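You operate a simulated robot arm through the tools that you are given. There is no shell and no other tool. Be economical: measure what you need, move in short steps, check, and stop when the job is done.

The job below is to be done with a simulated robot arm. You get a single attempt, and the scene is never put back.

## Task
Pull the silencer out of the valve block and put it in the black pocket tray.
Fine: wind the vice shut till the green lamp lights first; then right open, block out on the bench.
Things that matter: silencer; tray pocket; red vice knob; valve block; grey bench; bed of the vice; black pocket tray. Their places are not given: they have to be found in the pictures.

The check looks at the end state, three seconds after you hand in, the way a careful person would. Anything else that was tipped, shoved, dropped, spilled or broken makes it a failure.

## Robot
A 7-joint arm with a two-finger parallel gripper, fixed in place. Base frame: the origin is at the foot of the arm, x ahead of it, y to its left, z up; the work surface is at about z = 0. Units: m, degrees, N and s.
With the tool pointing down near the work surface it reaches from about 0.24 to 0.62 m from the base axis. Its first joint turns from -66.0 to 66.0 degrees. Payload 2.6 kg.
The tool frame sits at the grasp point between the pads (the TCP): z along the fingers, y along the line on which they close. The tips reach 0.03 m beyond it. The gripper opens to 0.094 m. The fingers are 0.028 m wide and 0.01 m thick; the gripper's body (0.05 by 0.096 m) begins 0.055 m behind the TCP.
Orientation is told as [roll, pitch, yaw] about the base's x, y, z axes, in that order, counted from this pose: with the fingers straight down and closing along the base's y, the tool's x points along the base's -x, its y along +y and its z along -z.

## Interface
- The arm moves only by the tool arm_command. Its argument "steps" is a list of rows, each an object of numbers (a shift or turn left out is 0, a gripper value left out holds the last): "gripper": the gripper command, from -1 (shut) to 1 (fully open), values between in proportion; "dx", "dy", "dz": the shift along the base's x, y, z in m; "ax", "ay", "az": the turn, a rotation vector about the base's x, y, z in rad. In form: [{"gripper": .., "dx": .., "dy": .., "dz": .., "ax": .., "ay": .., "az": ..}, ...]. A call has 1 to 8 rows; each row is the pose to reach, as a shift and turn from the pose commanded when the call began. A row lasts 0.2 s, in which the tool goes at most 0.05 m and 8.6 degrees; a call with a longer step from one row to the next is refused whole, and so is a gripper value outside its range. A pose out of reach is approached as far as the arm can. The call stops where the force on the tool passes 50 N (or 10 N more than at its start, if that is more) or the arm is blocked; 0.2 s more then pass. Each finger travels about 0.072 m/s and halts on what it meets, pressing with about 30 N; the grip force reading is that of the motor and also rises with nothing between the fingers. The clock runs only during rows and for 0.2 s after the last one: add rows that repeat a pose to give the fingers time. It gives the time, the measured TCP pose, the force on the tool (base axes), the opening and the grip force at its end, in the units of the frame above (readings bear some noise), and new pictures: "pictures" is both (left out), scene, wrist or none.
- Cameras (640 x 400 px; columns grow to the right, rows downward): "scene" is fixed at [0.0098, 0.4266, 0.5646]; the picture's right is [-0.93, -0.36, 0.00], its down [-0.21, 0.55, -0.81] and it looks along [0.29, -0.75, -0.59] (base axes); focal length 224 px, centre (320, 200). "wrist" rides on the gripper at [-0.037, 0, -0.058] in the tool frame; the picture's right is [0.00, -1.00, 0.00], its down [0.97, 0.00, -0.24] and it looks along [0.24, 0.00, 0.97] (tool axes); focal length 218 px, centre (320, 200).
- locate(camera, pixels): there is no depth. For up to 12 entries [column, row, z] of the newest picture of that camera ("zoom" is the newest enlarged one), the place [x, y] in the base frame at which the ray of that pixel passes the height z, good to about 0.002 m, but the place of the scene camera against the robot may be out by one fixed shift of up to 0.012 m in any direction. It takes no simulated time.
- enlarge(camera, box): a new picture of the part [left, top, right, bottom] of that camera's present view, enlarged. It takes no simulated time.
- job_done(): hands the job in; it is judged then, once.

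Keep the steps short. Do not move on a guess: measure, check each grasp and each placing, and mend mistakes. In all there are 80 turns and 120 pictures (those below and enlarged ones count). Leave the gripper open and the arm clear of the work at the hand-in unless told otherwise, and finish with a single line.

The tools are called as a command line: name --argument value ..., lists and objects as JSON in quotes. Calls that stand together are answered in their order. arm_command: Moves the arm, as the interface text tells. Its arguments: {"type":"object","properties":{"steps":{"type":"array","items":{"type":"object","properties":{"gripper":{"type":"number"},"dx":{"type":"number"},"dy":{"type":"number"},"dz":{"type":"number"},"ax":{"type":"number"},"ay":{"type":"number"},"az":{"type":"number"}}}},"pictures":{"type":"string","enum":["both","scene","wrist","none"]}},"required":["steps"]} The other tools are called the same way: locate (camera, pixels) gives the place at which the rays of pixels pass given heights; enlarge (camera, box) takes an enlarged picture of a part of a camera's view; job_done () hands the job in.

At the start:

```text
time: 0.0
tcp_pos: [0.3166, -0.2209, 0.3697]
tool_rot: [0.0, -0.1, 0.0]
force: [0.8, -0.4, 0.2]
opening: 0.094
finger_force: 0.1
```

scene: 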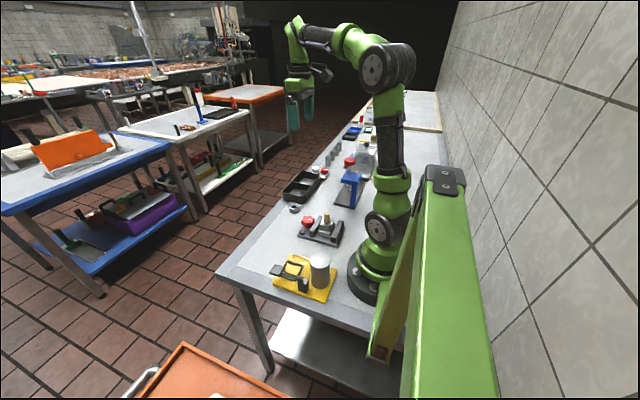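
wrist: 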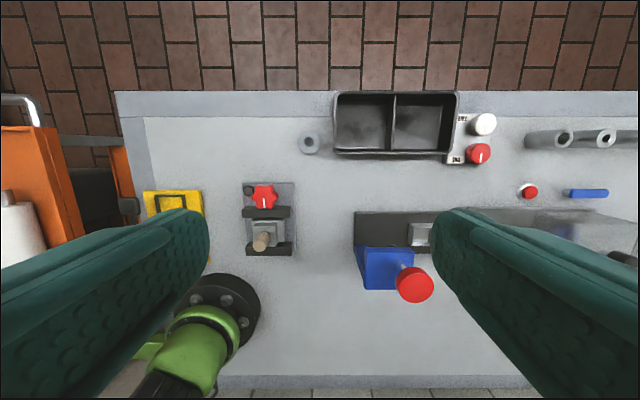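

I see a small vice with a red star knob near wrist (265,215), and the black tray near (395,122). I'll enlarge both views to see the details.

enlarge --camera "wrist" --box '[210, 80, 510, 310]'

enlarge --camera "scene" --box '[260, 150, 380, 310]'

enlarge --camera "wrist" --box '[225, 170, 315, 265]'

```text
1.74 times, centred on (360, 195) of wrist
```

zoom: 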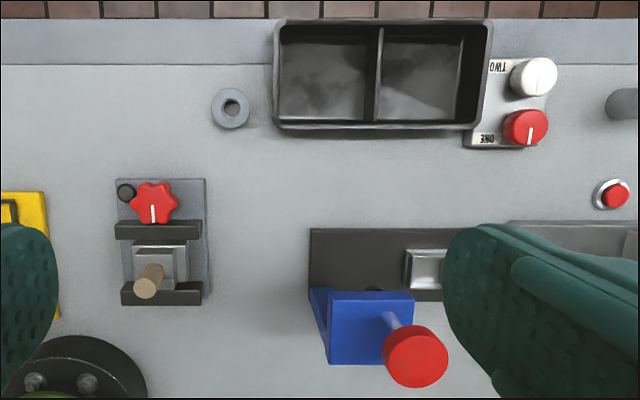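

```text
2.50 times, centred on (320, 230) of scene
```

zoom: 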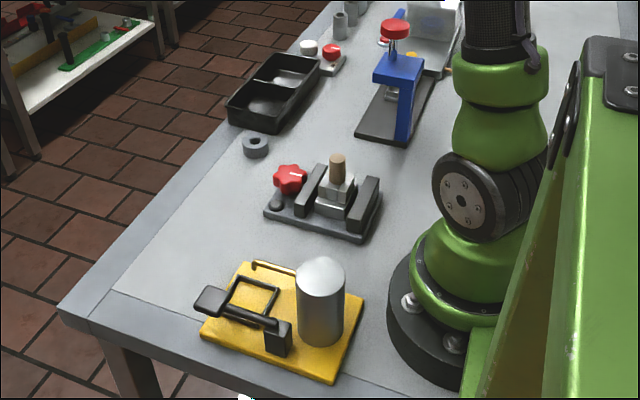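

```text
4.21 times, centred on (270, 218) of wrist
```

zoom: 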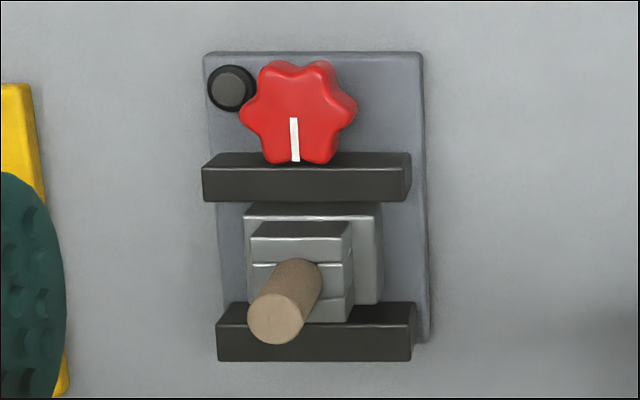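

Zoomed on the vice: the knob is at zoom (298,112), the lamp (dark) at (232,88) and the brown silencer top at (275,318). I'll locate these at several plausible heights.

locate --camera "zoom" --pixels '[[298, 112, 0.03], [298, 112, 0.05], [275, 318, 0.08], [275, 318, 0.1], [205, 55, 0.01], [422, 55, 0.01], [430, 342, 0.01], [203, 200, 0.04], [410, 200, 0.04], [217, 360, 0.04], [412, 360, 0.04], [232, 88, 0.02]]'

locate --camera "wrist" --pixels '[[335, 92, 0.03], [457, 92, 0.03], [335, 155, 0.03], [445, 157, 0.03], [362, 125, 0.005], [420, 125, 0.005], [310, 143, 0.01], [480, 153, 0.03]]'

locate --camera "scene" --pixels '[[328, 213, 0.08], [328, 213, 0.1], [309, 220, 0.05], [309, 220, 0.03]]'

```text
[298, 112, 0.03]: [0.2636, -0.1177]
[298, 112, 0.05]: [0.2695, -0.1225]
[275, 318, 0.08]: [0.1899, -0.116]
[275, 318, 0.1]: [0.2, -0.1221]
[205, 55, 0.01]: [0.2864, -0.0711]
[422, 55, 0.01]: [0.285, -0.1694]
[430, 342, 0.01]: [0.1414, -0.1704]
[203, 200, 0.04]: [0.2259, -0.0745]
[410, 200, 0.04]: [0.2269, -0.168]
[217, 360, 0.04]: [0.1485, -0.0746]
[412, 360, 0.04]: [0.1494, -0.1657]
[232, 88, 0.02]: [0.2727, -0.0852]
```

```text
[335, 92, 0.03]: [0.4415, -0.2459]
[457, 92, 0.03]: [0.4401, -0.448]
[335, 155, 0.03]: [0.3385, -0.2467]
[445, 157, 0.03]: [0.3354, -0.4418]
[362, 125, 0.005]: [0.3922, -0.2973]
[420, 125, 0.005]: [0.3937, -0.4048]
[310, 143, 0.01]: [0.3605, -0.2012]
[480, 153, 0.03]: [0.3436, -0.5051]
```

```text
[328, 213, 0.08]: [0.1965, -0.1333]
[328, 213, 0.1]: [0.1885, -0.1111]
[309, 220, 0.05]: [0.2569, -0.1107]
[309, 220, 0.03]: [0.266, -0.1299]
```

The vice is near (0.2–0.27, -0.12). I'll move over it at a safe height for a closer look.

arm_command --steps '[{"gripper": 1, "dx": -0.01, "dy": 0.025, "dz": -0.02}, {"dx": -0.02, "dy": 0.05, "dz": -0.04}, {"dx": -0.03, "dy": 0.075, "dz": -0.07}, {"dx": -0.04, "dy": 0.1, "dz": -0.1}, {"dx": -0.04, "dy": 0.1, "dz": -0.13}, {"dx": -0.04, "dy": 0.1, "dz": -0.13}]'

```text
time: 1.4
tcp_pos: [0.276, -0.1205, 0.2404]
tool_rot: [0.1, -0.1, -0.1]
force: [0.6, -0.5, 1.1]
opening: 0.094
finger_force: 0.1
```

scene: 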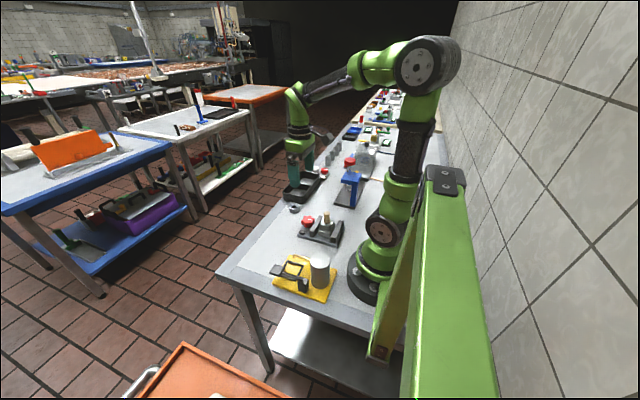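
wrist: 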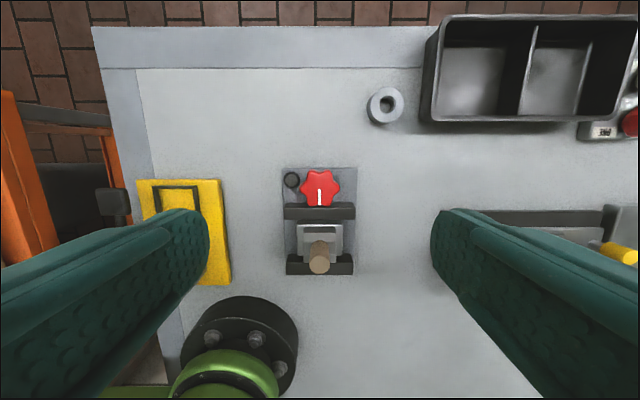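

I'm centred over the vice at column ~320. Enlarging it.

enlarge --camera "wrist" --box '[240, 155, 400, 285]'

enlarge --camera "scene" --box '[290, 200, 350, 250]'

```text
3.08 times, centred on (320, 220) of wrist
```

zoom: 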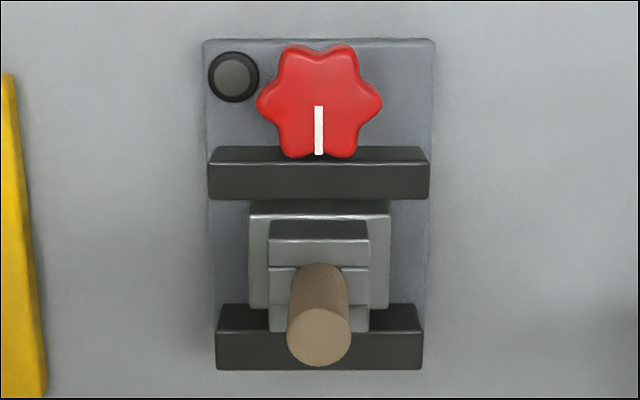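

```text
8.00 times, centred on (320, 225) of scene
```

zoom: 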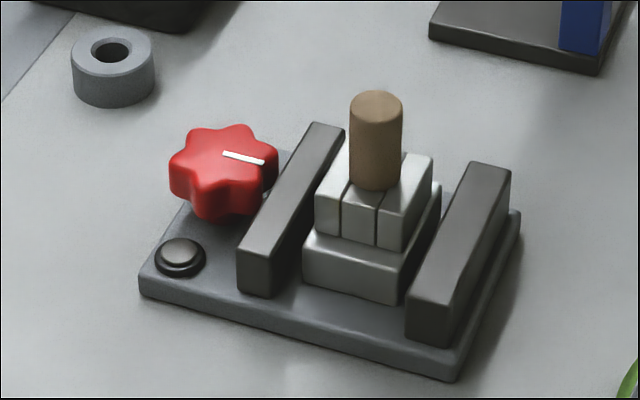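

Next, the same points from this new viewpoint, so I can triangulate the heights.

enlarge --camera "wrist" --box '[240, 155, 400, 285]'

locate --camera "zoom" --pixels '[[319, 100, 0.03], [319, 100, 0.05], [319, 338, 0.08], [319, 338, 0.1], [208, 198, 0.04], [428, 199, 0.04], [217, 369, 0.04], [422, 369, 0.04], [249, 215, 0.03], [389, 215, 0.03], [269, 239, 0.05], [370, 239, 0.05]]'

```text
3.08 times, centred on (320, 220) of wrist
```

zoom: 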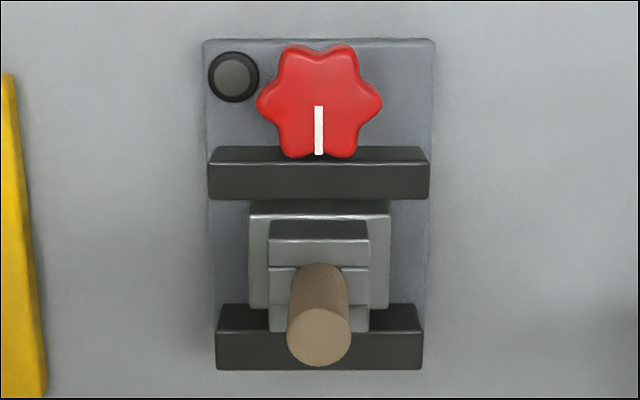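

```text
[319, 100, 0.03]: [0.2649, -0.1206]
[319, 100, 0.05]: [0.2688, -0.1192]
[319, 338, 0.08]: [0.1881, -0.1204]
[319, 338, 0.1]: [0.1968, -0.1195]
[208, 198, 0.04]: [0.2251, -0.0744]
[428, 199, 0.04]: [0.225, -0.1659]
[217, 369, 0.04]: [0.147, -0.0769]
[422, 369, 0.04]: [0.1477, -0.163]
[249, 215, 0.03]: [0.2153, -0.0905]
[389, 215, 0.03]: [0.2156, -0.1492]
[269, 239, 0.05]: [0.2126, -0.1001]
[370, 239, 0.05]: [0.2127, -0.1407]
```

Triangulated: knob at about (0.267,-0.120) with its top near z=0.04, and the silencer at about (0.194,-0.120) with its top near z=0.092. I need the knob, jaw and lamp heights more exactly, so I'll take a low, slanted look from the front.

arm_command --steps '[{"dx": 0.03, "dz": -0.03}, {"dx": 0.06, "dz": -0.06}, {"dx": 0.085, "dz": -0.09}, {"dx": 0.085, "dz": -0.12}, {"dx": 0.085, "dz": -0.12}]' --pictures "wrist"

enlarge --camera "wrist" --box '[220, 200, 420, 340]'

```text
time: 2.6
tcp_pos: [0.3614, -0.1215, 0.1189]
tool_rot: [0.0, 0.0, 0.0]
force: [0.1, 0.0, -0.1]
opening: 0.0939
finger_force: 0.1
```

wrist: 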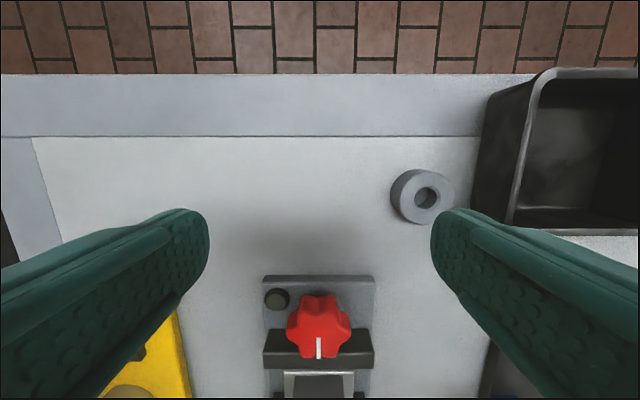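

```text
2.86 times, centred on (320, 270) of wrist
```

zoom: 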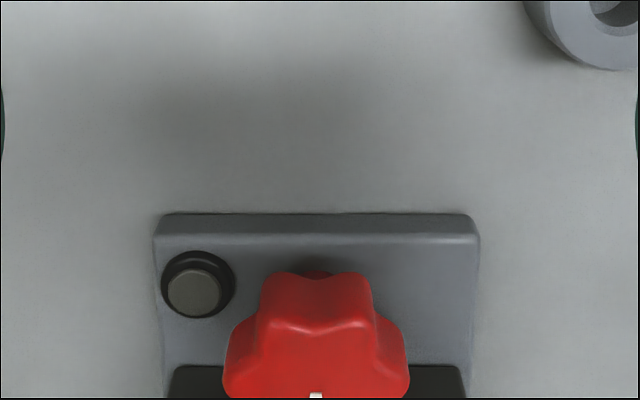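

The knob clearly stands on a shaft above the plate. Enlarging lower down to measure heights.

enlarge --camera "wrist" --box '[250, 265, 390, 400]'

```text
2.96 times, centred on (320, 332) of wrist
```

zoom: 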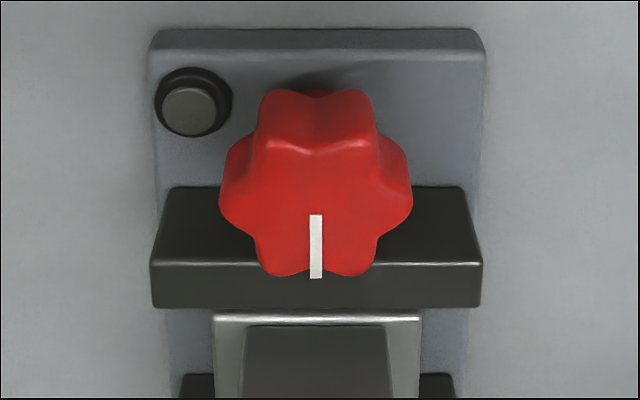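

locate --camera "zoom" --pixels '[[316, 207, 0.035], [316, 207, 0.045], [316, 207, 0.055], [152, 264, 0.03], [152, 264, 0.035], [480, 264, 0.035], [150, 307, 0.035], [191, 113, 0.015], [191, 113, 0.02], [219, 200, 0.045], [413, 200, 0.045], [316, 32, 0.0]]'

```text
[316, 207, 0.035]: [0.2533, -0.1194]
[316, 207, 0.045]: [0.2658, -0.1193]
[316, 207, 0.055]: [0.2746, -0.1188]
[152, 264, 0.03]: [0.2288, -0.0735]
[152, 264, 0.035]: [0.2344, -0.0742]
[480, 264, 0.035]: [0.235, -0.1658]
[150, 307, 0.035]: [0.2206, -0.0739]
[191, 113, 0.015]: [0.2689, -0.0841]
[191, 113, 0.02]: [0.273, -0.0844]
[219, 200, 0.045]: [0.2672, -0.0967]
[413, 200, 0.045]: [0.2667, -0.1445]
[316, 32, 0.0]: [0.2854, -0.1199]
```

Triangulated results:

- Knob: centre (0.2685,-0.1195), top z≈0.049, about 0.048 across.
- Jaw tops: z≈0.038.

With the tips at about z=0.0405 I can hold the knob's top and turn freely above the jaws. The lobes lie at ±y, so I'll yaw 30° to seat the pads across lobe pairs, hover over the knob and part-close the fingers.

arm_command --steps '[{"gripper": 0.45, "dx": -0.024, "az": 0.131}, {"dx": -0.048, "dy": 0.001, "az": 0.262}, {"dx": -0.071, "dy": 0.002, "az": 0.393}, {"dx": -0.0929, "dy": 0.002, "az": 0.5236}, {"dx": -0.0929, "dy": 0.002, "az": 0.5236}]' --pictures "wrist"

```text
time: 3.8
tcp_pos: [0.2686, -0.1181, 0.1185]
tool_rot: [0.1, 0.0, 30.0]
force: [0.6, -0.5, 0.3]
opening: 0.0683
finger_force: 0.1
```

wrist: 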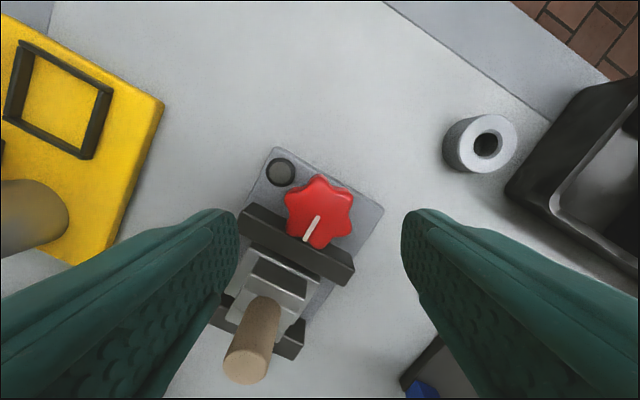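

The knob is at (320,212). I'll check its place at z=0.049 before lowering.

locate --camera "wrist" --pixels '[[320, 212, 0.049], [280, 172, 0.02]]'

```text
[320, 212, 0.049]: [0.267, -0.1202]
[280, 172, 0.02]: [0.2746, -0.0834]
```

Knob confirmed at (0.267,-0.120). I'll lower to TCP z≈0.070 and close with no turn.

arm_command --steps '[{"dx": -0.001, "dy": -0.0012, "dz": -0.025}, {"dx": -0.001, "dy": -0.0012, "dz": -0.042}, {"dx": -0.001, "dy": -0.0012, "dz": -0.048}, {"dx": -0.001, "dy": -0.0012, "dz": -0.048}, {"dx": -0.001, "dy": -0.0012, "dz": -0.048, "gripper": -1}, {"dx": -0.001, "dy": -0.0012, "dz": -0.048}, {"dx": -0.001, "dy": -0.0012, "dz": -0.048}]' --pictures "both"

enlarge --camera "scene" --box '[280, 180, 360, 250]'

```text
time: 5.4
tcp_pos: [0.2678, -0.1176, 0.0703]
tool_rot: [0.1, 0.1, 29.8]
force: [-4.7, 9.0, -0.2]
opening: 0.0462
finger_force: 44.7
```

scene: 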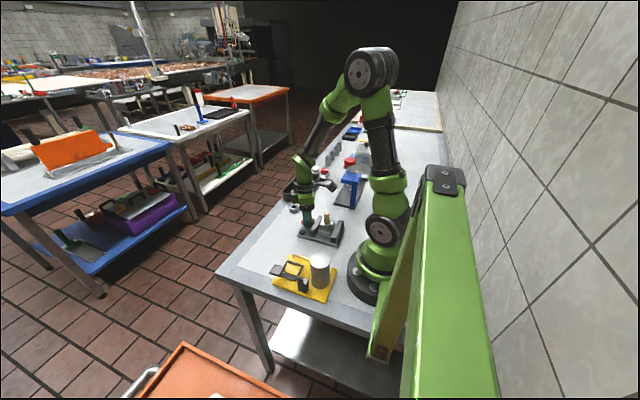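
wrist: 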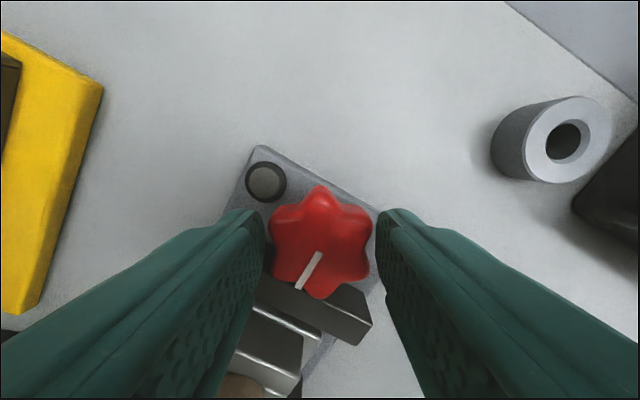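

```text
5.71 times, centred on (320, 215) of scene
```

zoom: 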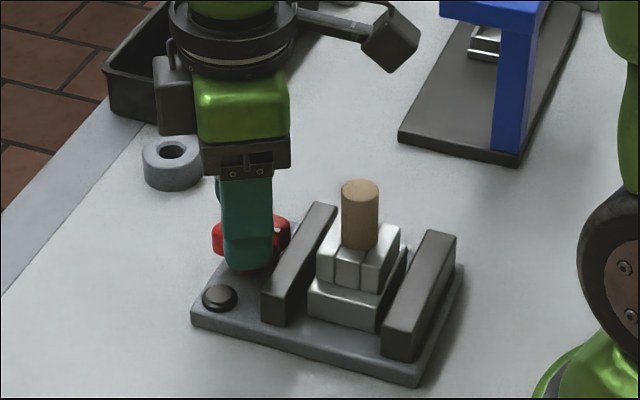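

The knob is held (opening 0.046), with a small side load that shows the centre is slightly to +y. I'll ease 1.5 mm that way and turn clockwise about 34°, then look at the jaw and lamp.

arm_command --steps '[{"dx": -0.0007, "dy": 0.0013}, {"dx": -0.0007, "dy": 0.0013, "az": -0.12}, {"dx": -0.0007, "dy": 0.0013, "az": -0.24}, {"dx": -0.0007, "dy": 0.0013, "az": -0.36}, {"dx": -0.0007, "dy": 0.0013, "az": -0.48}, {"dx": -0.0007, "dy": 0.0013, "az": -0.6}]' --pictures "both"

enlarge --camera "scene" --box '[280, 180, 360, 250]'

```text
time: 6.8
tcp_pos: [0.2677, -0.1206, 0.0694]
tool_rot: [-0.2, -0.3, -4.5]
force: [16.5, -8.3, -13.3]
opening: 0.0462
finger_force: 45.5
```

scene: 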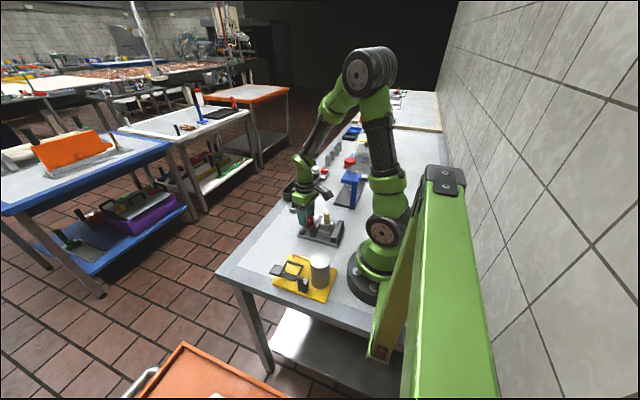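
wrist: 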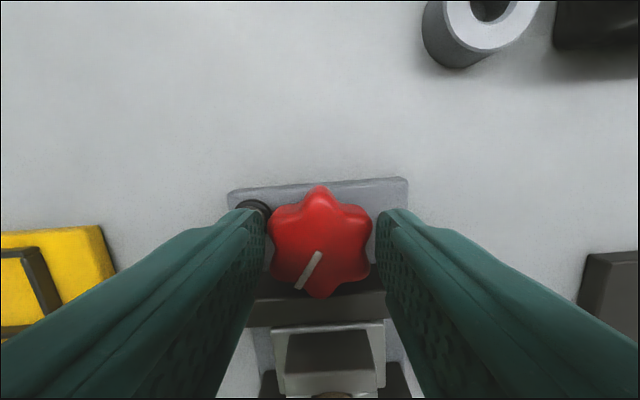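

```text
5.71 times, centred on (320, 215) of scene
```

zoom: 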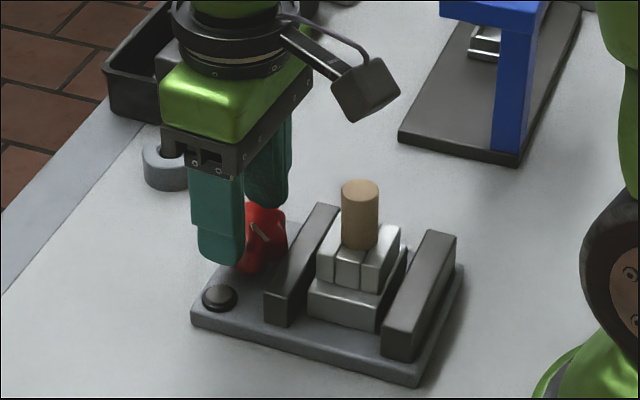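

The knob turned 35° and the jaw crept towards the block, so clockwise is shut. The lamp is still dark. I'll undo the sideways offset and continue clockwise.

arm_command --steps '[{"dx": 0.001, "dy": -0.0013, "az": -0.12}, {"dx": 0.001, "dy": -0.0013, "az": -0.24}, {"dx": 0.001, "dy": -0.0013, "az": -0.36}, {"dx": 0.001, "dy": -0.0013, "az": -0.48}, {"dx": 0.001, "dy": -0.0013, "az": -0.6}]' --pictures "wrist"

enlarge --camera "scene" --box '[280, 180, 360, 250]'

```text
time: 8.0
tcp_pos: [0.2669, -0.1228, 0.0701]
tool_rot: [-0.3, -0.3, -38.9]
force: [-5.8, -36.5, 14.3]
opening: 0.0464
finger_force: 45.0
```

wrist: 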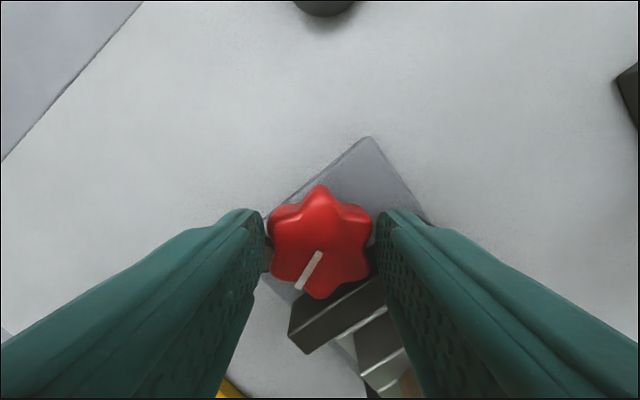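

```text
5.71 times, centred on (320, 215) of scene
```

zoom: 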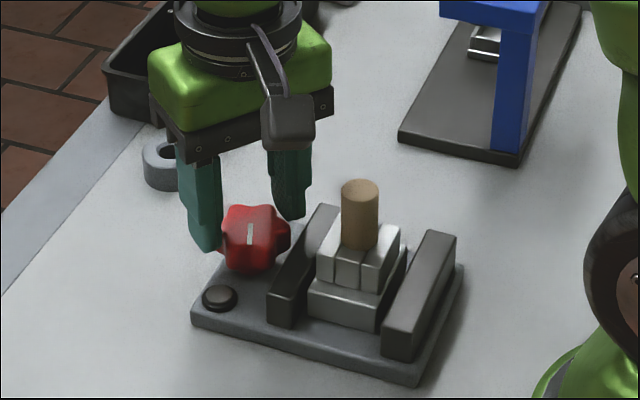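

A 36 N side load has built up. I'll let go slightly, so it relaxes, then check the knob's centring before regripping.

arm_command --steps '[{"gripper": 0.35}, {"gripper": 0.35}, {"gripper": 0.35}]' --pictures "wrist"

enlarge --camera "scene" --box '[280, 180, 360, 250]'

```text
time: 8.8
tcp_pos: [0.2676, -0.1186, 0.0694]
tool_rot: [0.1, 0.2, -38.9]
force: [4.1, 11.0, 8.6]
opening: 0.0573
finger_force: 0.0
```

wrist: 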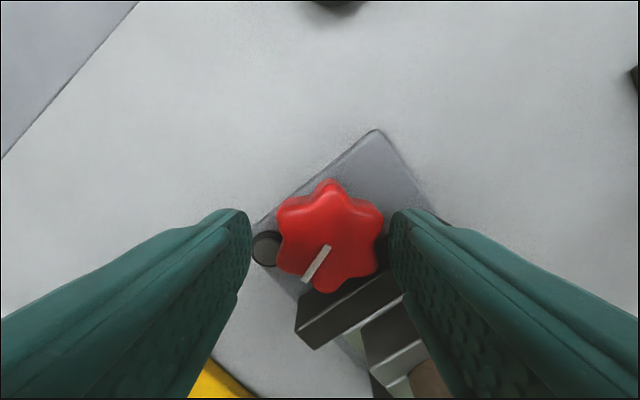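

```text
5.71 times, centred on (320, 215) of scene
```

zoom: 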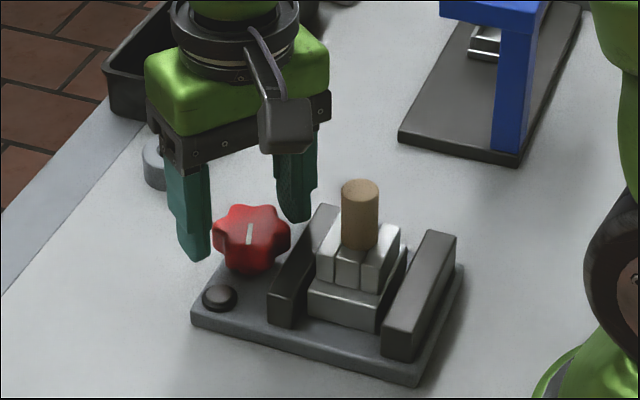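

locate --camera "wrist" --pixels '[[330, 234, 0.049], [330, 236, 0.049]]'

```text
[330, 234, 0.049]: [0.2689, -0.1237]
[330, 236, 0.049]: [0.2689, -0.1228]
```

Released: the knob appears at about (0.2685,-0.1225). I'll lift, wind the wrist back 60° to the next lobe pair and recentre.

arm_command --steps '[{"dz": 0.02, "gripper": 0.45}, {"dz": 0.03, "az": 0.149}, {"dz": 0.03, "az": 0.298}, {"dz": 0.03, "az": 0.447}, {"dz": 0.03, "az": 0.596}, {"dz": 0.03, "az": 0.745}, {"dz": 0.03, "az": 0.894}, {"dz": 0.03, "az": 1.04}]' --pictures "wrist"

locate --camera "wrist" --pixels '[[320, 230, 0.049], [320, 220, 0.049]]'

```text
time: 10.6
tcp_pos: [0.2683, -0.1201, 0.1001]
tool_rot: [0.0, 0.0, 21.0]
force: [1.3, -0.3, 0.8]
opening: 0.0683
finger_force: 0.1
```

wrist: 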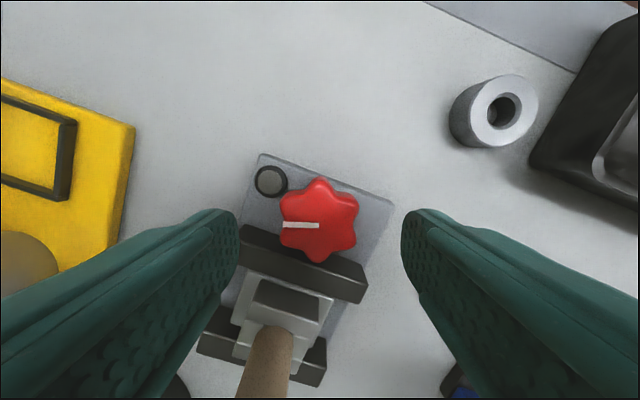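

```text
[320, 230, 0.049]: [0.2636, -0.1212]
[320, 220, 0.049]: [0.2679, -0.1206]
```

The knob is centred at (320,220), which gives (0.268,-0.120), directly under the TCP. Lowering, gripping and turning about 20° as a first part.

arm_command --steps '[{"dz": -0.02}, {"dz": -0.03}, {"dz": -0.03}, {"dz": -0.03, "gripper": -1}, {"dz": -0.03}, {"dz": -0.03}, {"dz": -0.03, "az": -0.12}, {"dz": -0.03, "az": -0.24}]' --pictures "none"

arm_command --steps '[{"az": -0.12}, {"az": -0.24}, {"az": -0.36}]' --pictures "wrist"

enlarge --camera "scene" --box '[280, 180, 360, 250]'

```text
time: 12.4
tcp_pos: [0.2675, -0.1204, 0.0694]
tool_rot: [0.0, 0.0, 6.9]
force: [1.3, -3.9, -5.9]
opening: 0.0462
finger_force: 45.5
```

```text
time: 13.2
tcp_pos: [0.2679, -0.12, 0.0706]
tool_rot: [-0.2, 0.0, -13.8]
force: [2.2, -22.7, -25.6]
opening: 0.0461
finger_force: 45.0
```

wrist: 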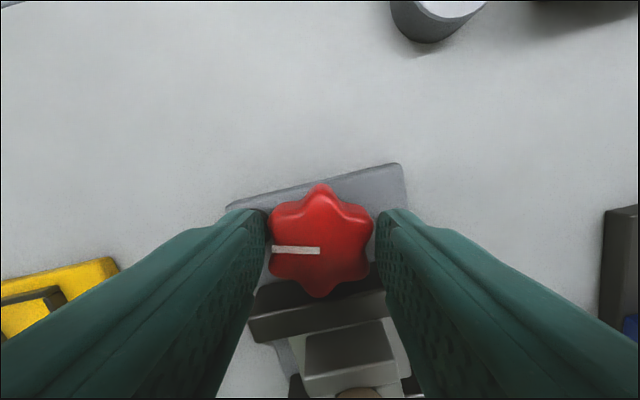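

```text
5.71 times, centred on (320, 215) of scene
```

zoom: 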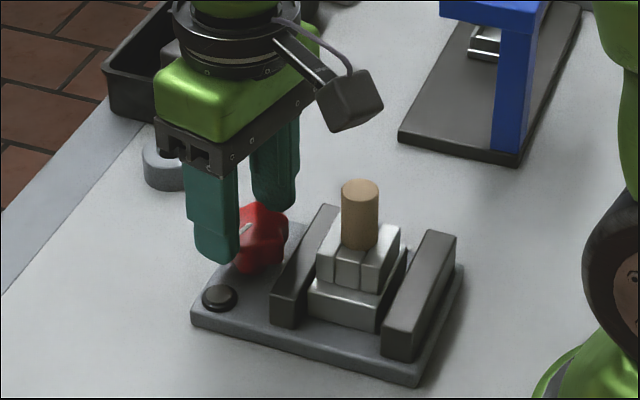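

The jaw keeps advancing and the lamp is still dark. Turning another 29°.

arm_command --steps '[{"az": -0.12}, {"az": -0.24}, {"az": -0.36}, {"az": -0.5}]' --pictures "wrist"

enlarge --camera "scene" --box '[280, 180, 360, 250]'

```text
time: 14.2
tcp_pos: [0.2659, -0.1224, 0.0701]
tool_rot: [-0.3, -0.1, -42.6]
force: [-13.4, -39.8, -21.9]
opening: 0.0461
finger_force: 44.7
```

wrist: 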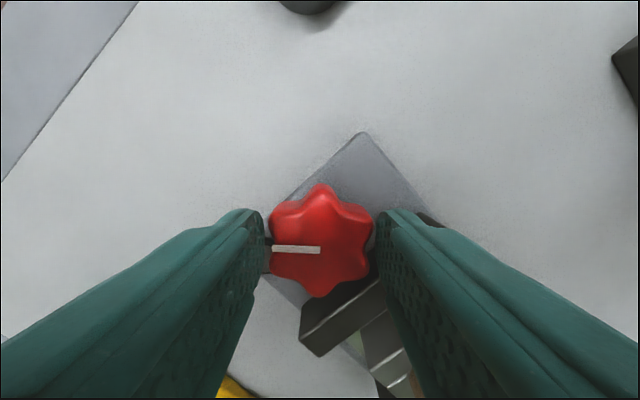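

```text
5.71 times, centred on (320, 215) of scene
```

zoom: 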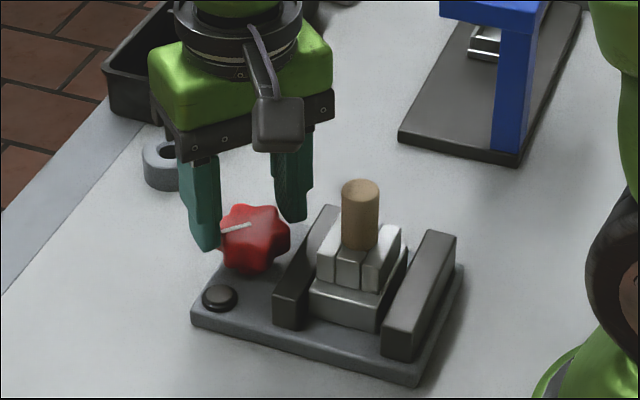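

Still dark. Regripping: open, lift, and wind the wrist back 60°.

arm_command --steps '[{"gripper": 0.45}, {"dz": 0.02}, {"dz": 0.03, "az": 0.14}, {"dz": 0.03, "az": 0.29}, {"dz": 0.03, "az": 0.44}, {"dz": 0.03, "az": 0.59}, {"dz": 0.03, "az": 0.74}, {"dz": 0.03, "az": 0.89}]' --pictures "none"

arm_command --steps '[{"az": 0.15}, {"az": 0.15}]' --pictures "wrist"

enlarge --camera "wrist" --box '[200, 140, 400, 390]'

```text
time: 16.0
tcp_pos: [0.266, -0.1198, 0.1015]
tool_rot: [-0.1, 0.0, 8.9]
force: [0.2, -0.4, -0.3]
opening: 0.0683
finger_force: 0.1
```

```text
time: 16.6
tcp_pos: [0.2676, -0.1187, 0.0998]
tool_rot: [-0.1, -0.1, 17.3]
force: [-0.7, 1.4, 0.5]
opening: 0.0682
finger_force: 0.1
```

wrist: 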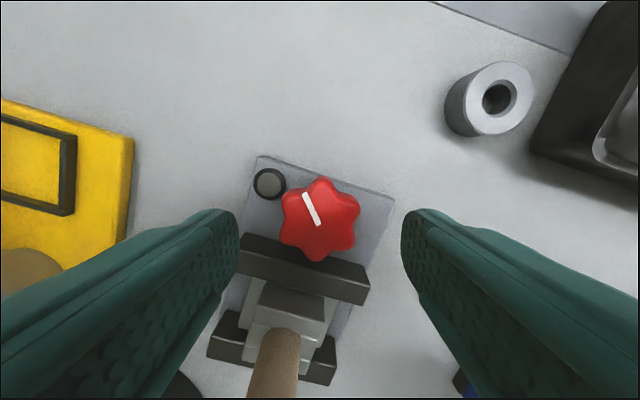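

```text
1.60 times, centred on (300, 265) of wrist
```

zoom: 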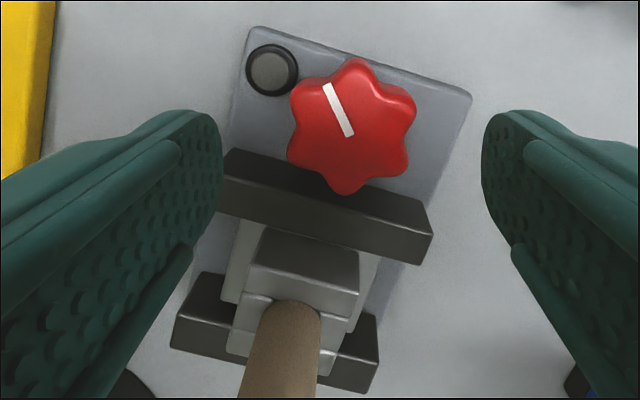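

Centred again, with the jaw close to the block. Lowering, gripping and turning clockwise once more.

arm_command --steps '[{"dz": -0.02}, {"dz": -0.029}, {"dz": -0.029}, {"dz": -0.029, "gripper": -1}, {"dz": -0.029}, {"dz": -0.029}, {"dz": -0.029, "az": -0.12}, {"dz": -0.029, "az": -0.24}]' --pictures "none"

arm_command --steps '[{"az": -0.12}, {"az": -0.24}]' --pictures "none"

enlarge --camera "scene" --box '[280, 180, 360, 250]'

```text
time: 18.4
tcp_pos: [0.2678, -0.1199, 0.0709]
tool_rot: [0.0, 0.1, 3.5]
force: [7.7, -7.3, -20.6]
opening: 0.046
finger_force: 45.4
```

```text
time: 19.0
tcp_pos: [0.2677, -0.1212, 0.0716]
tool_rot: [-0.1, -0.1, -10.3]
force: [7.3, -18.1, -18.7]
opening: 0.046
finger_force: 44.8
```

```text
5.71 times, centred on (320, 215) of scene
```

zoom: 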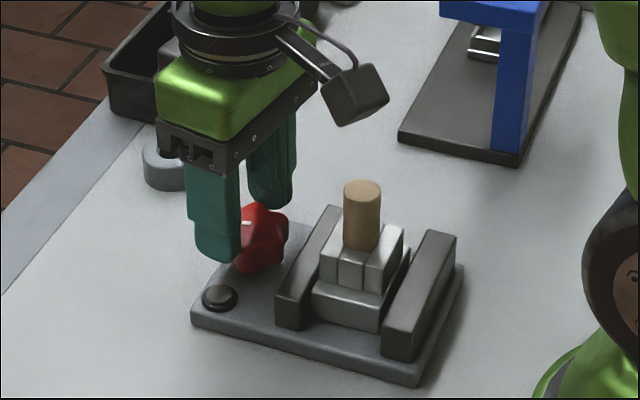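

The jaw has reached the block and is pushing it towards the far jaw. Continuing in smaller bites.

arm_command --steps '[{"az": -0.13}, {"az": -0.26}, {"az": -0.39}, {"az": -0.52}]' --pictures "none"

enlarge --camera "scene" --box '[280, 180, 360, 250]'

```text
time: 20.0
tcp_pos: [0.2677, -0.1229, 0.0704]
tool_rot: [-0.2, -0.3, -40.1]
force: [-12.3, -32.8, -5.0]
opening: 0.0458
finger_force: 44.6
```

```text
5.71 times, centred on (320, 215) of scene
```

zoom: 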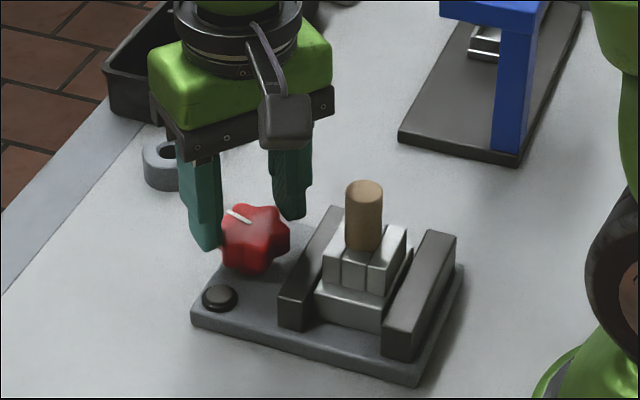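

Still dark, and the block is sliding towards the far jaw. Another regrip.

arm_command --steps '[{"gripper": 0.45}, {"dz": 0.02}, {"dz": 0.03, "az": 0.15}, {"dz": 0.03, "az": 0.3}, {"dz": 0.03, "az": 0.45}, {"dz": 0.03, "az": 0.6}, {"dz": 0.03, "az": 0.75}, {"dz": 0.03, "az": 0.9}]' --pictures "none"

arm_command --steps '[{"az": 0.147}, {"az": 0.147}, {"dz": -0.02, "az": 0.147}, {"dz": -0.029, "az": 0.147}, {"dz": -0.029, "az": 0.147}, {"dz": -0.029, "az": 0.147, "gripper": -1}, {"dz": -0.029, "az": 0.147}, {"dz": -0.029, "az": 0.147}]' --pictures "wrist"

arm_command --steps '[{"az": -0.13}, {"az": -0.26}, {"az": -0.39}]' --pictures "none"

enlarge --camera "scene" --box '[280, 180, 360, 250]'

```text
time: 21.8
tcp_pos: [0.2682, -0.12, 0.1013]
tool_rot: [0.0, 0.0, 11.8]
force: [0.7, -0.3, -0.5]
opening: 0.0678
finger_force: 0.0
```

```text
time: 23.6
tcp_pos: [0.2672, -0.1191, 0.0714]
tool_rot: [0.3, 0.1, 20.0]
force: [-4.6, 19.8, 1.4]
opening: 0.0449
finger_force: 45.2
```

wrist: 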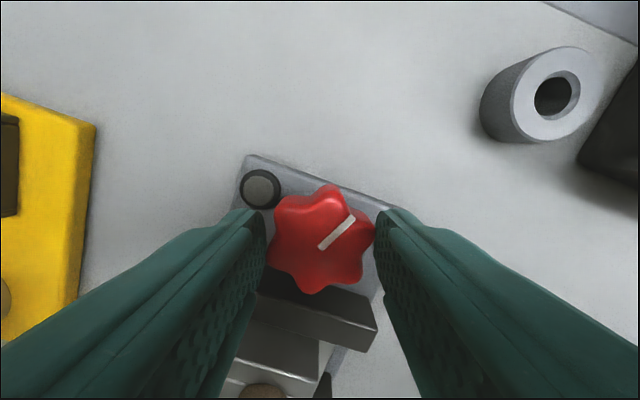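

```text
time: 24.4
tcp_pos: [0.2683, -0.121, 0.0716]
tool_rot: [0.1, 0.2, -2.5]
force: [1.2, 11.7, -21.7]
opening: 0.0448
finger_force: 44.7
```

```text
5.71 times, centred on (320, 215) of scene
```

zoom: 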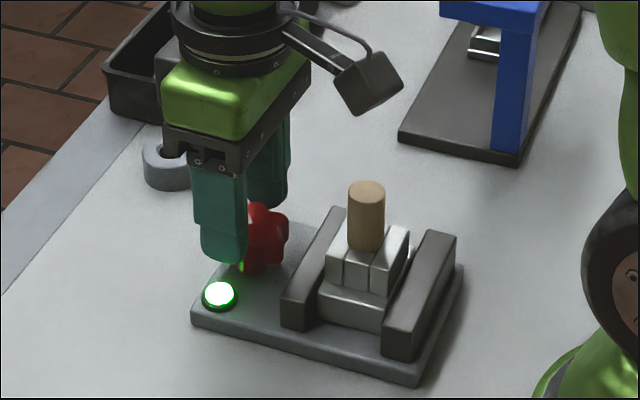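

The lamp is green. Stopping here: release the knob, lift clear, and check that it stays lit.

arm_command --steps '[{"gripper": 0.45}, {"gripper": 0.45}, {"dz": 0.03}, {"dz": 0.07}, {"dz": 0.1}, {"dz": 0.13, "dx": 0.01}, {"dz": 0.13, "dx": 0.01}]' --pictures "wrist"

enlarge --camera "scene" --box '[280, 180, 360, 250]'

enlarge --camera "wrist" --box '[240, 160, 400, 290]'

```text
time: 26.0
tcp_pos: [0.2777, -0.1201, 0.2034]
tool_rot: [0.0, 0.0, -2.3]
force: [-0.6, 0.1, 0.2]
opening: 0.0685
finger_force: 0.1
```

wrist: 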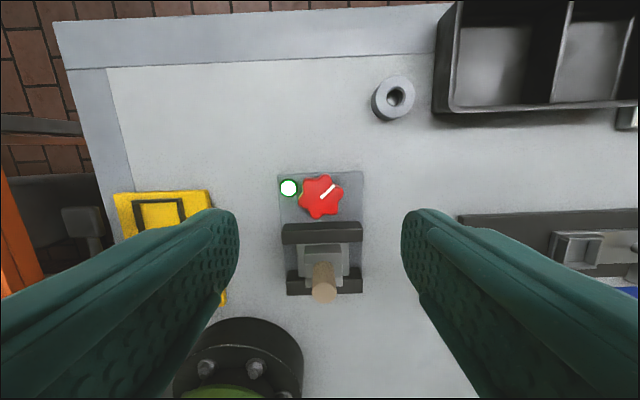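

```text
5.71 times, centred on (320, 215) of scene
```

zoom: 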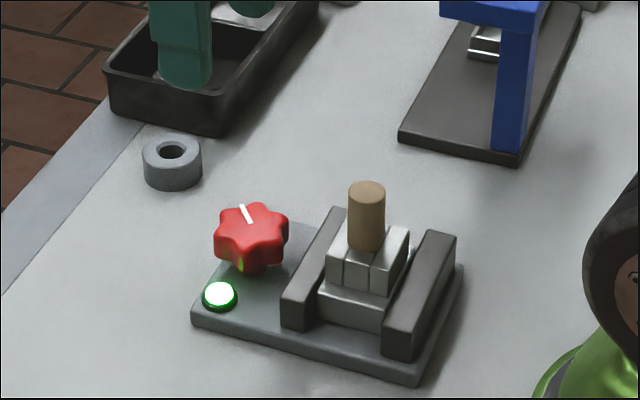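

```text
3.08 times, centred on (320, 225) of wrist
```

zoom: 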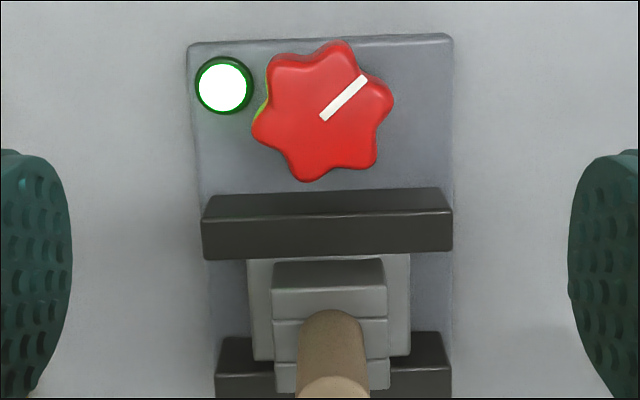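

The lamp stays green. Next the silencer, whose top is at wrist (324,292). I'll measure it, the block and the scene view.

locate --camera "wrist" --pixels '[[324, 293, 0.09], [324, 293, 0.095]]'

arm_command --steps '[{"gripper": 0, "dx": -0.02, "az": 0.04}, {"dx": -0.04, "az": 0.04}, {"dx": -0.06, "az": 0.04}, {"dx": -0.08, "az": 0.04}, {"dx": -0.08, "az": 0.04}]' --pictures "wrist"

```text
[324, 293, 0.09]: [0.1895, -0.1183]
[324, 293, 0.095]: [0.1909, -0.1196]
```

```text
time: 27.2
tcp_pos: [0.1984, -0.1203, 0.2031]
tool_rot: [0.1, -0.1, 0.0]
force: [-0.2, 0.6, -0.2]
opening: 0.0469
finger_force: 0.0
```

wrist: 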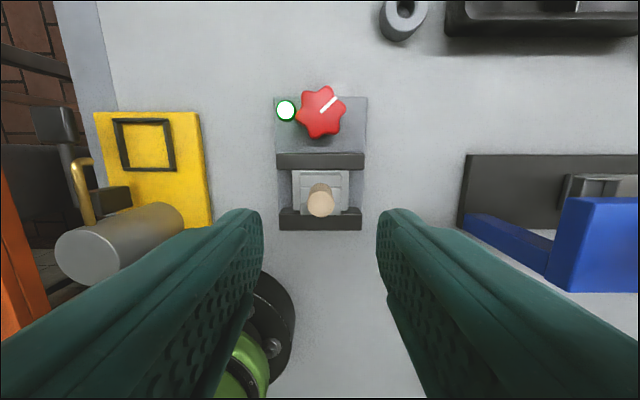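

Reach is fine at x=0.198. Enlarging the block and silencer (321,206).

enlarge --camera "wrist" --box '[260, 140, 380, 240]'

locate --camera "wrist" --pixels '[[321, 205, 0.085], [321, 205, 0.09], [321, 205, 0.095], [280, 228, 0.038], [361, 228, 0.038], [307, 205, 0.092], [335, 205, 0.092], [320, 174, 0.055]]'

```text
4.00 times, centred on (320, 190) of wrist
```

zoom: 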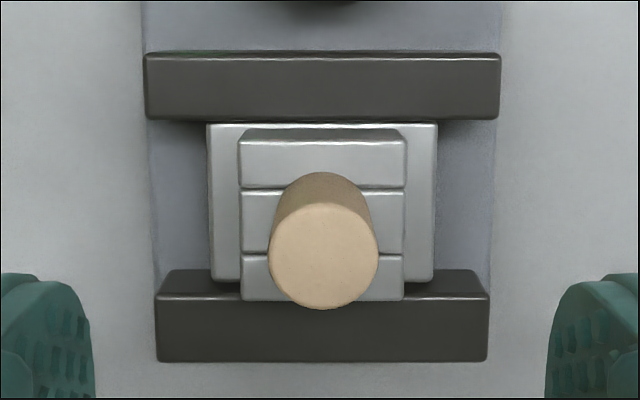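

```text
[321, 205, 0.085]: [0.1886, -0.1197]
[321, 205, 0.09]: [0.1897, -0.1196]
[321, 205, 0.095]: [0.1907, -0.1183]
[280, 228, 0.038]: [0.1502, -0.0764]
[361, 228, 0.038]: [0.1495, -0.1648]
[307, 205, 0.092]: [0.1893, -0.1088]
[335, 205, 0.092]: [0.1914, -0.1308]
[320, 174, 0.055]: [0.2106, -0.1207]
```

Silencer: centre (0.190,-0.120), 22 mm across, top z≈0.092, block top z≈0.059. I'll descend around it to TCP z=0.094, so the tips are at about 0.064, without gripping yet.

arm_command --steps '[{"dx": -0.0085, "dz": -0.02}, {"dx": -0.0085, "dz": -0.05}, {"dx": -0.0085, "dz": -0.08}, {"dx": -0.0085, "dz": -0.1}, {"dx": -0.0085, "dz": -0.109}, {"dx": -0.0085, "dz": -0.109}]' --pictures "both"

enlarge --camera "scene" --box '[280, 180, 360, 250]'

```text
time: 28.6
tcp_pos: [0.1895, -0.1196, 0.0935]
tool_rot: [0.0, 0.0, 0.1]
force: [-0.4, -0.7, 0.4]
opening: 0.0472
finger_force: 0.0
```

scene: 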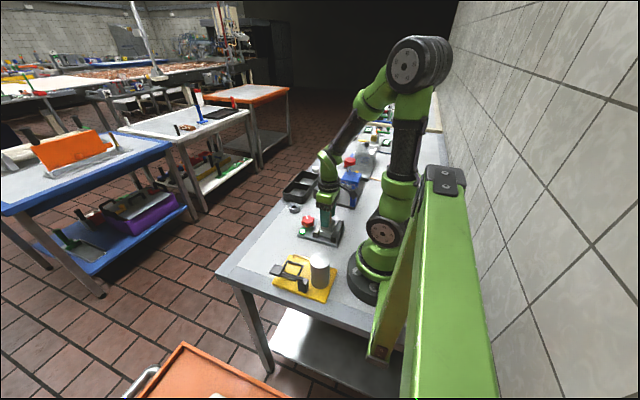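
wrist: 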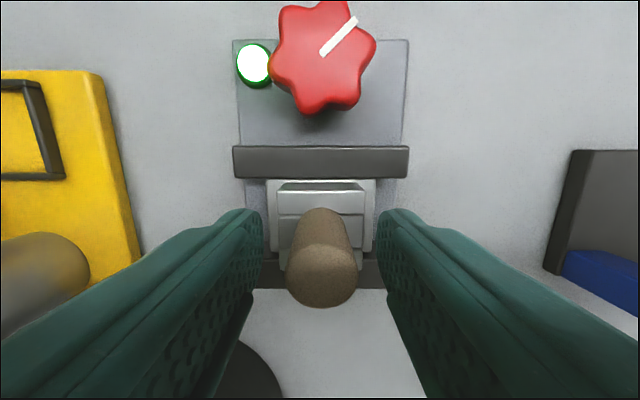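

```text
5.71 times, centred on (320, 215) of scene
```

zoom: 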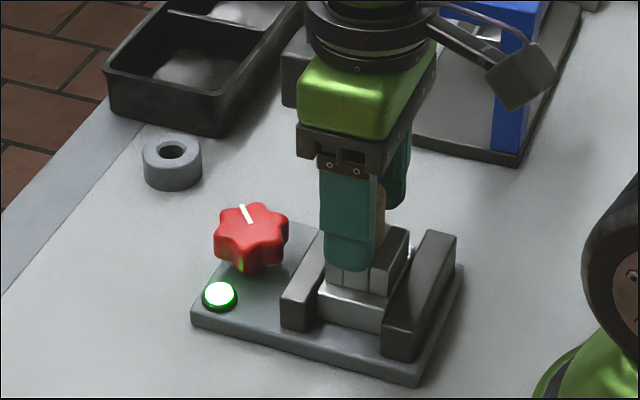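

The silencer is centred between the fingers at (321,273). Closing, then pulling gently up.

arm_command --steps '[{"gripper": -1}, {"gripper": -1}, {"gripper": -1}, {"dz": 0.005}, {"dz": 0.01}, {"dz": 0.015}, {"dz": 0.02}]' --pictures "wrist"

enlarge --camera "scene" --box '[280, 180, 360, 250]'

```text
time: 30.2
tcp_pos: [0.1894, -0.1191, 0.1145]
tool_rot: [-0.1, 0.0, 0.0]
force: [0.2, 0.0, -0.3]
opening: 0.0203
finger_force: 30.1
```

wrist: 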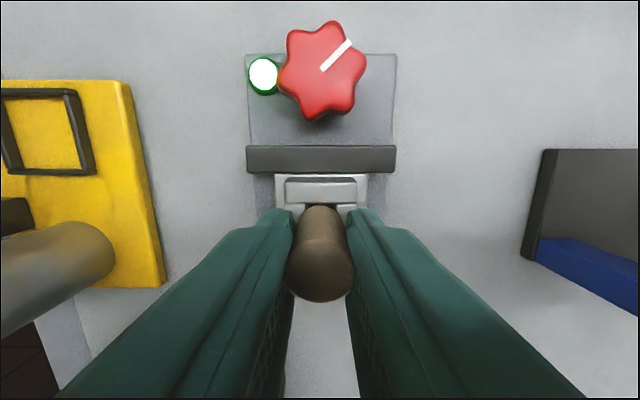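

```text
5.71 times, centred on (320, 215) of scene
```

zoom: 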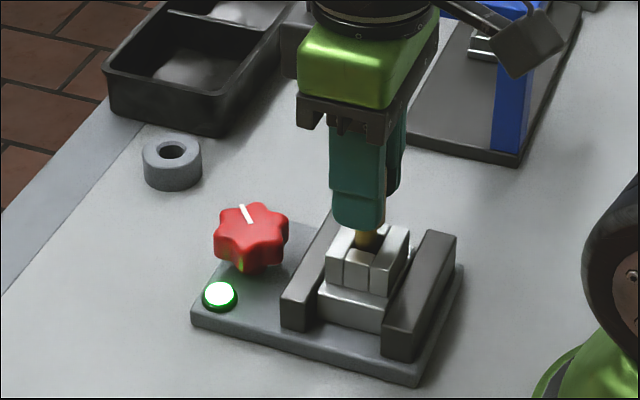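

It's coming out, with a spigot showing below the fingers and the lamp still green. Lifting it well clear.

arm_command --steps '[{"dz": 0.02}, {"dz": 0.05}, {"dz": 0.09}, {"dz": 0.12}, {"dz": 0.12}]' --pictures "wrist"

enlarge --camera "scene" --box '[270, 140, 370, 250]'

```text
time: 31.4
tcp_pos: [0.19, -0.1193, 0.2324]
tool_rot: [-0.1, 0.0, 0.0]
force: [0.1, 0.7, -1.3]
opening: 0.0202
finger_force: 29.3
```

wrist: 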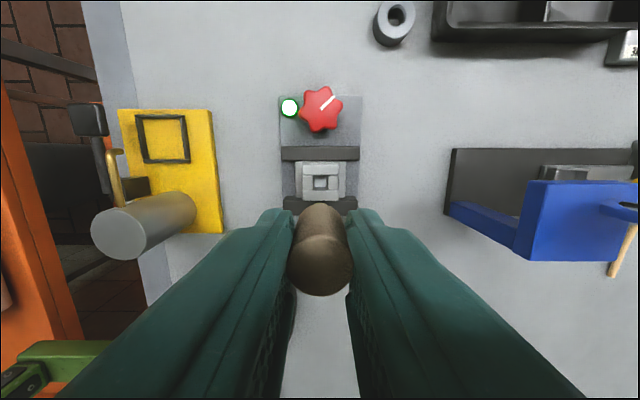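

```text
3.64 times, centred on (320, 195) of scene
```

zoom: 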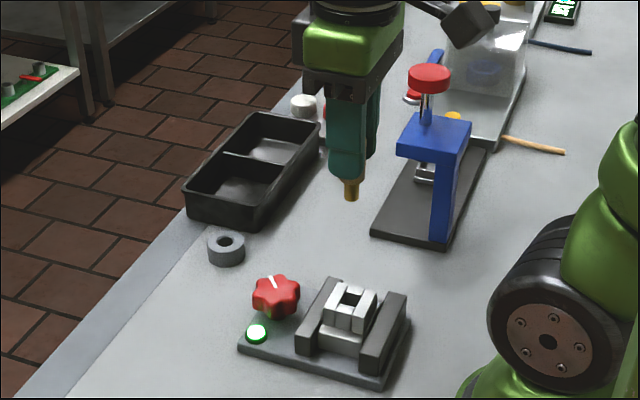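

The silencer is free, with its brass spigot hanging about 15 mm below the tips. Carrying it over the tray: x first, then y.

arm_command --steps '[{"dx": 0.045}, {"dx": 0.09}, {"dx": 0.13}, {"dx": 0.165, "dy": -0.03}, {"dx": 0.19, "dy": -0.07}, {"dx": 0.19, "dy": -0.115}, {"dx": 0.19, "dy": -0.16}, {"dx": 0.19, "dy": -0.18}]' --pictures "wrist"

enlarge --camera "scene" --box '[270, 140, 370, 250]'

```text
time: 33.2
tcp_pos: [0.378, -0.2999, 0.2322]
tool_rot: [0.1, 0.0, 0.0]
force: [0.5, 0.0, -0.5]
opening: 0.0201
finger_force: 29.6
```

wrist: 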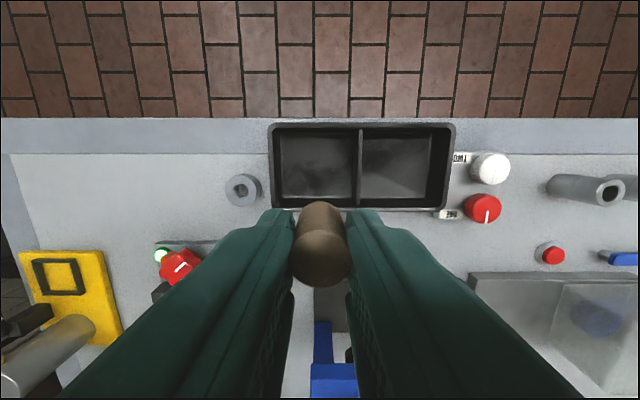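

```text
3.64 times, centred on (320, 195) of scene
```

zoom: 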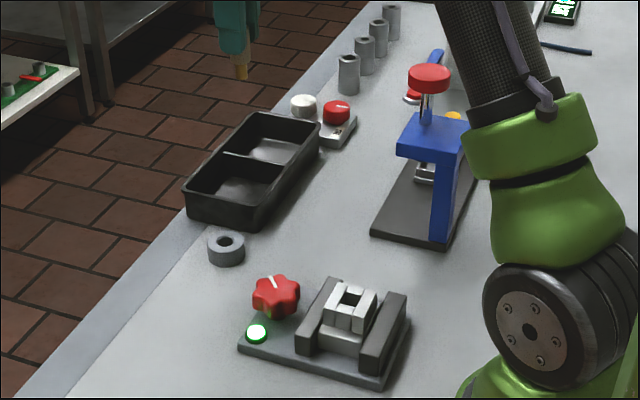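

The tray is ahead at (360,165). Locating the rim and the left pocket.

locate --camera "wrist" --pixels '[[270, 124, 0.036], [455, 124, 0.036], [275, 207, 0.036], [282, 130, 0.036], [357, 130, 0.036], [357, 200, 0.036], [282, 135, 0.006], [353, 135, 0.006], [353, 198, 0.006], [282, 198, 0.006]]'

```text
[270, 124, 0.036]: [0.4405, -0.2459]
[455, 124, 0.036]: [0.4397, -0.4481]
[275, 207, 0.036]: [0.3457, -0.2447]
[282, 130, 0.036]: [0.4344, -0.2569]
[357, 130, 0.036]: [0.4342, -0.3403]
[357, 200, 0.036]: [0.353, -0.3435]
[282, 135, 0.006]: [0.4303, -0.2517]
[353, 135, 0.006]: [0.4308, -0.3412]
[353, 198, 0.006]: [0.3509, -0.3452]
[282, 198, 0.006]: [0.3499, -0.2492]
```

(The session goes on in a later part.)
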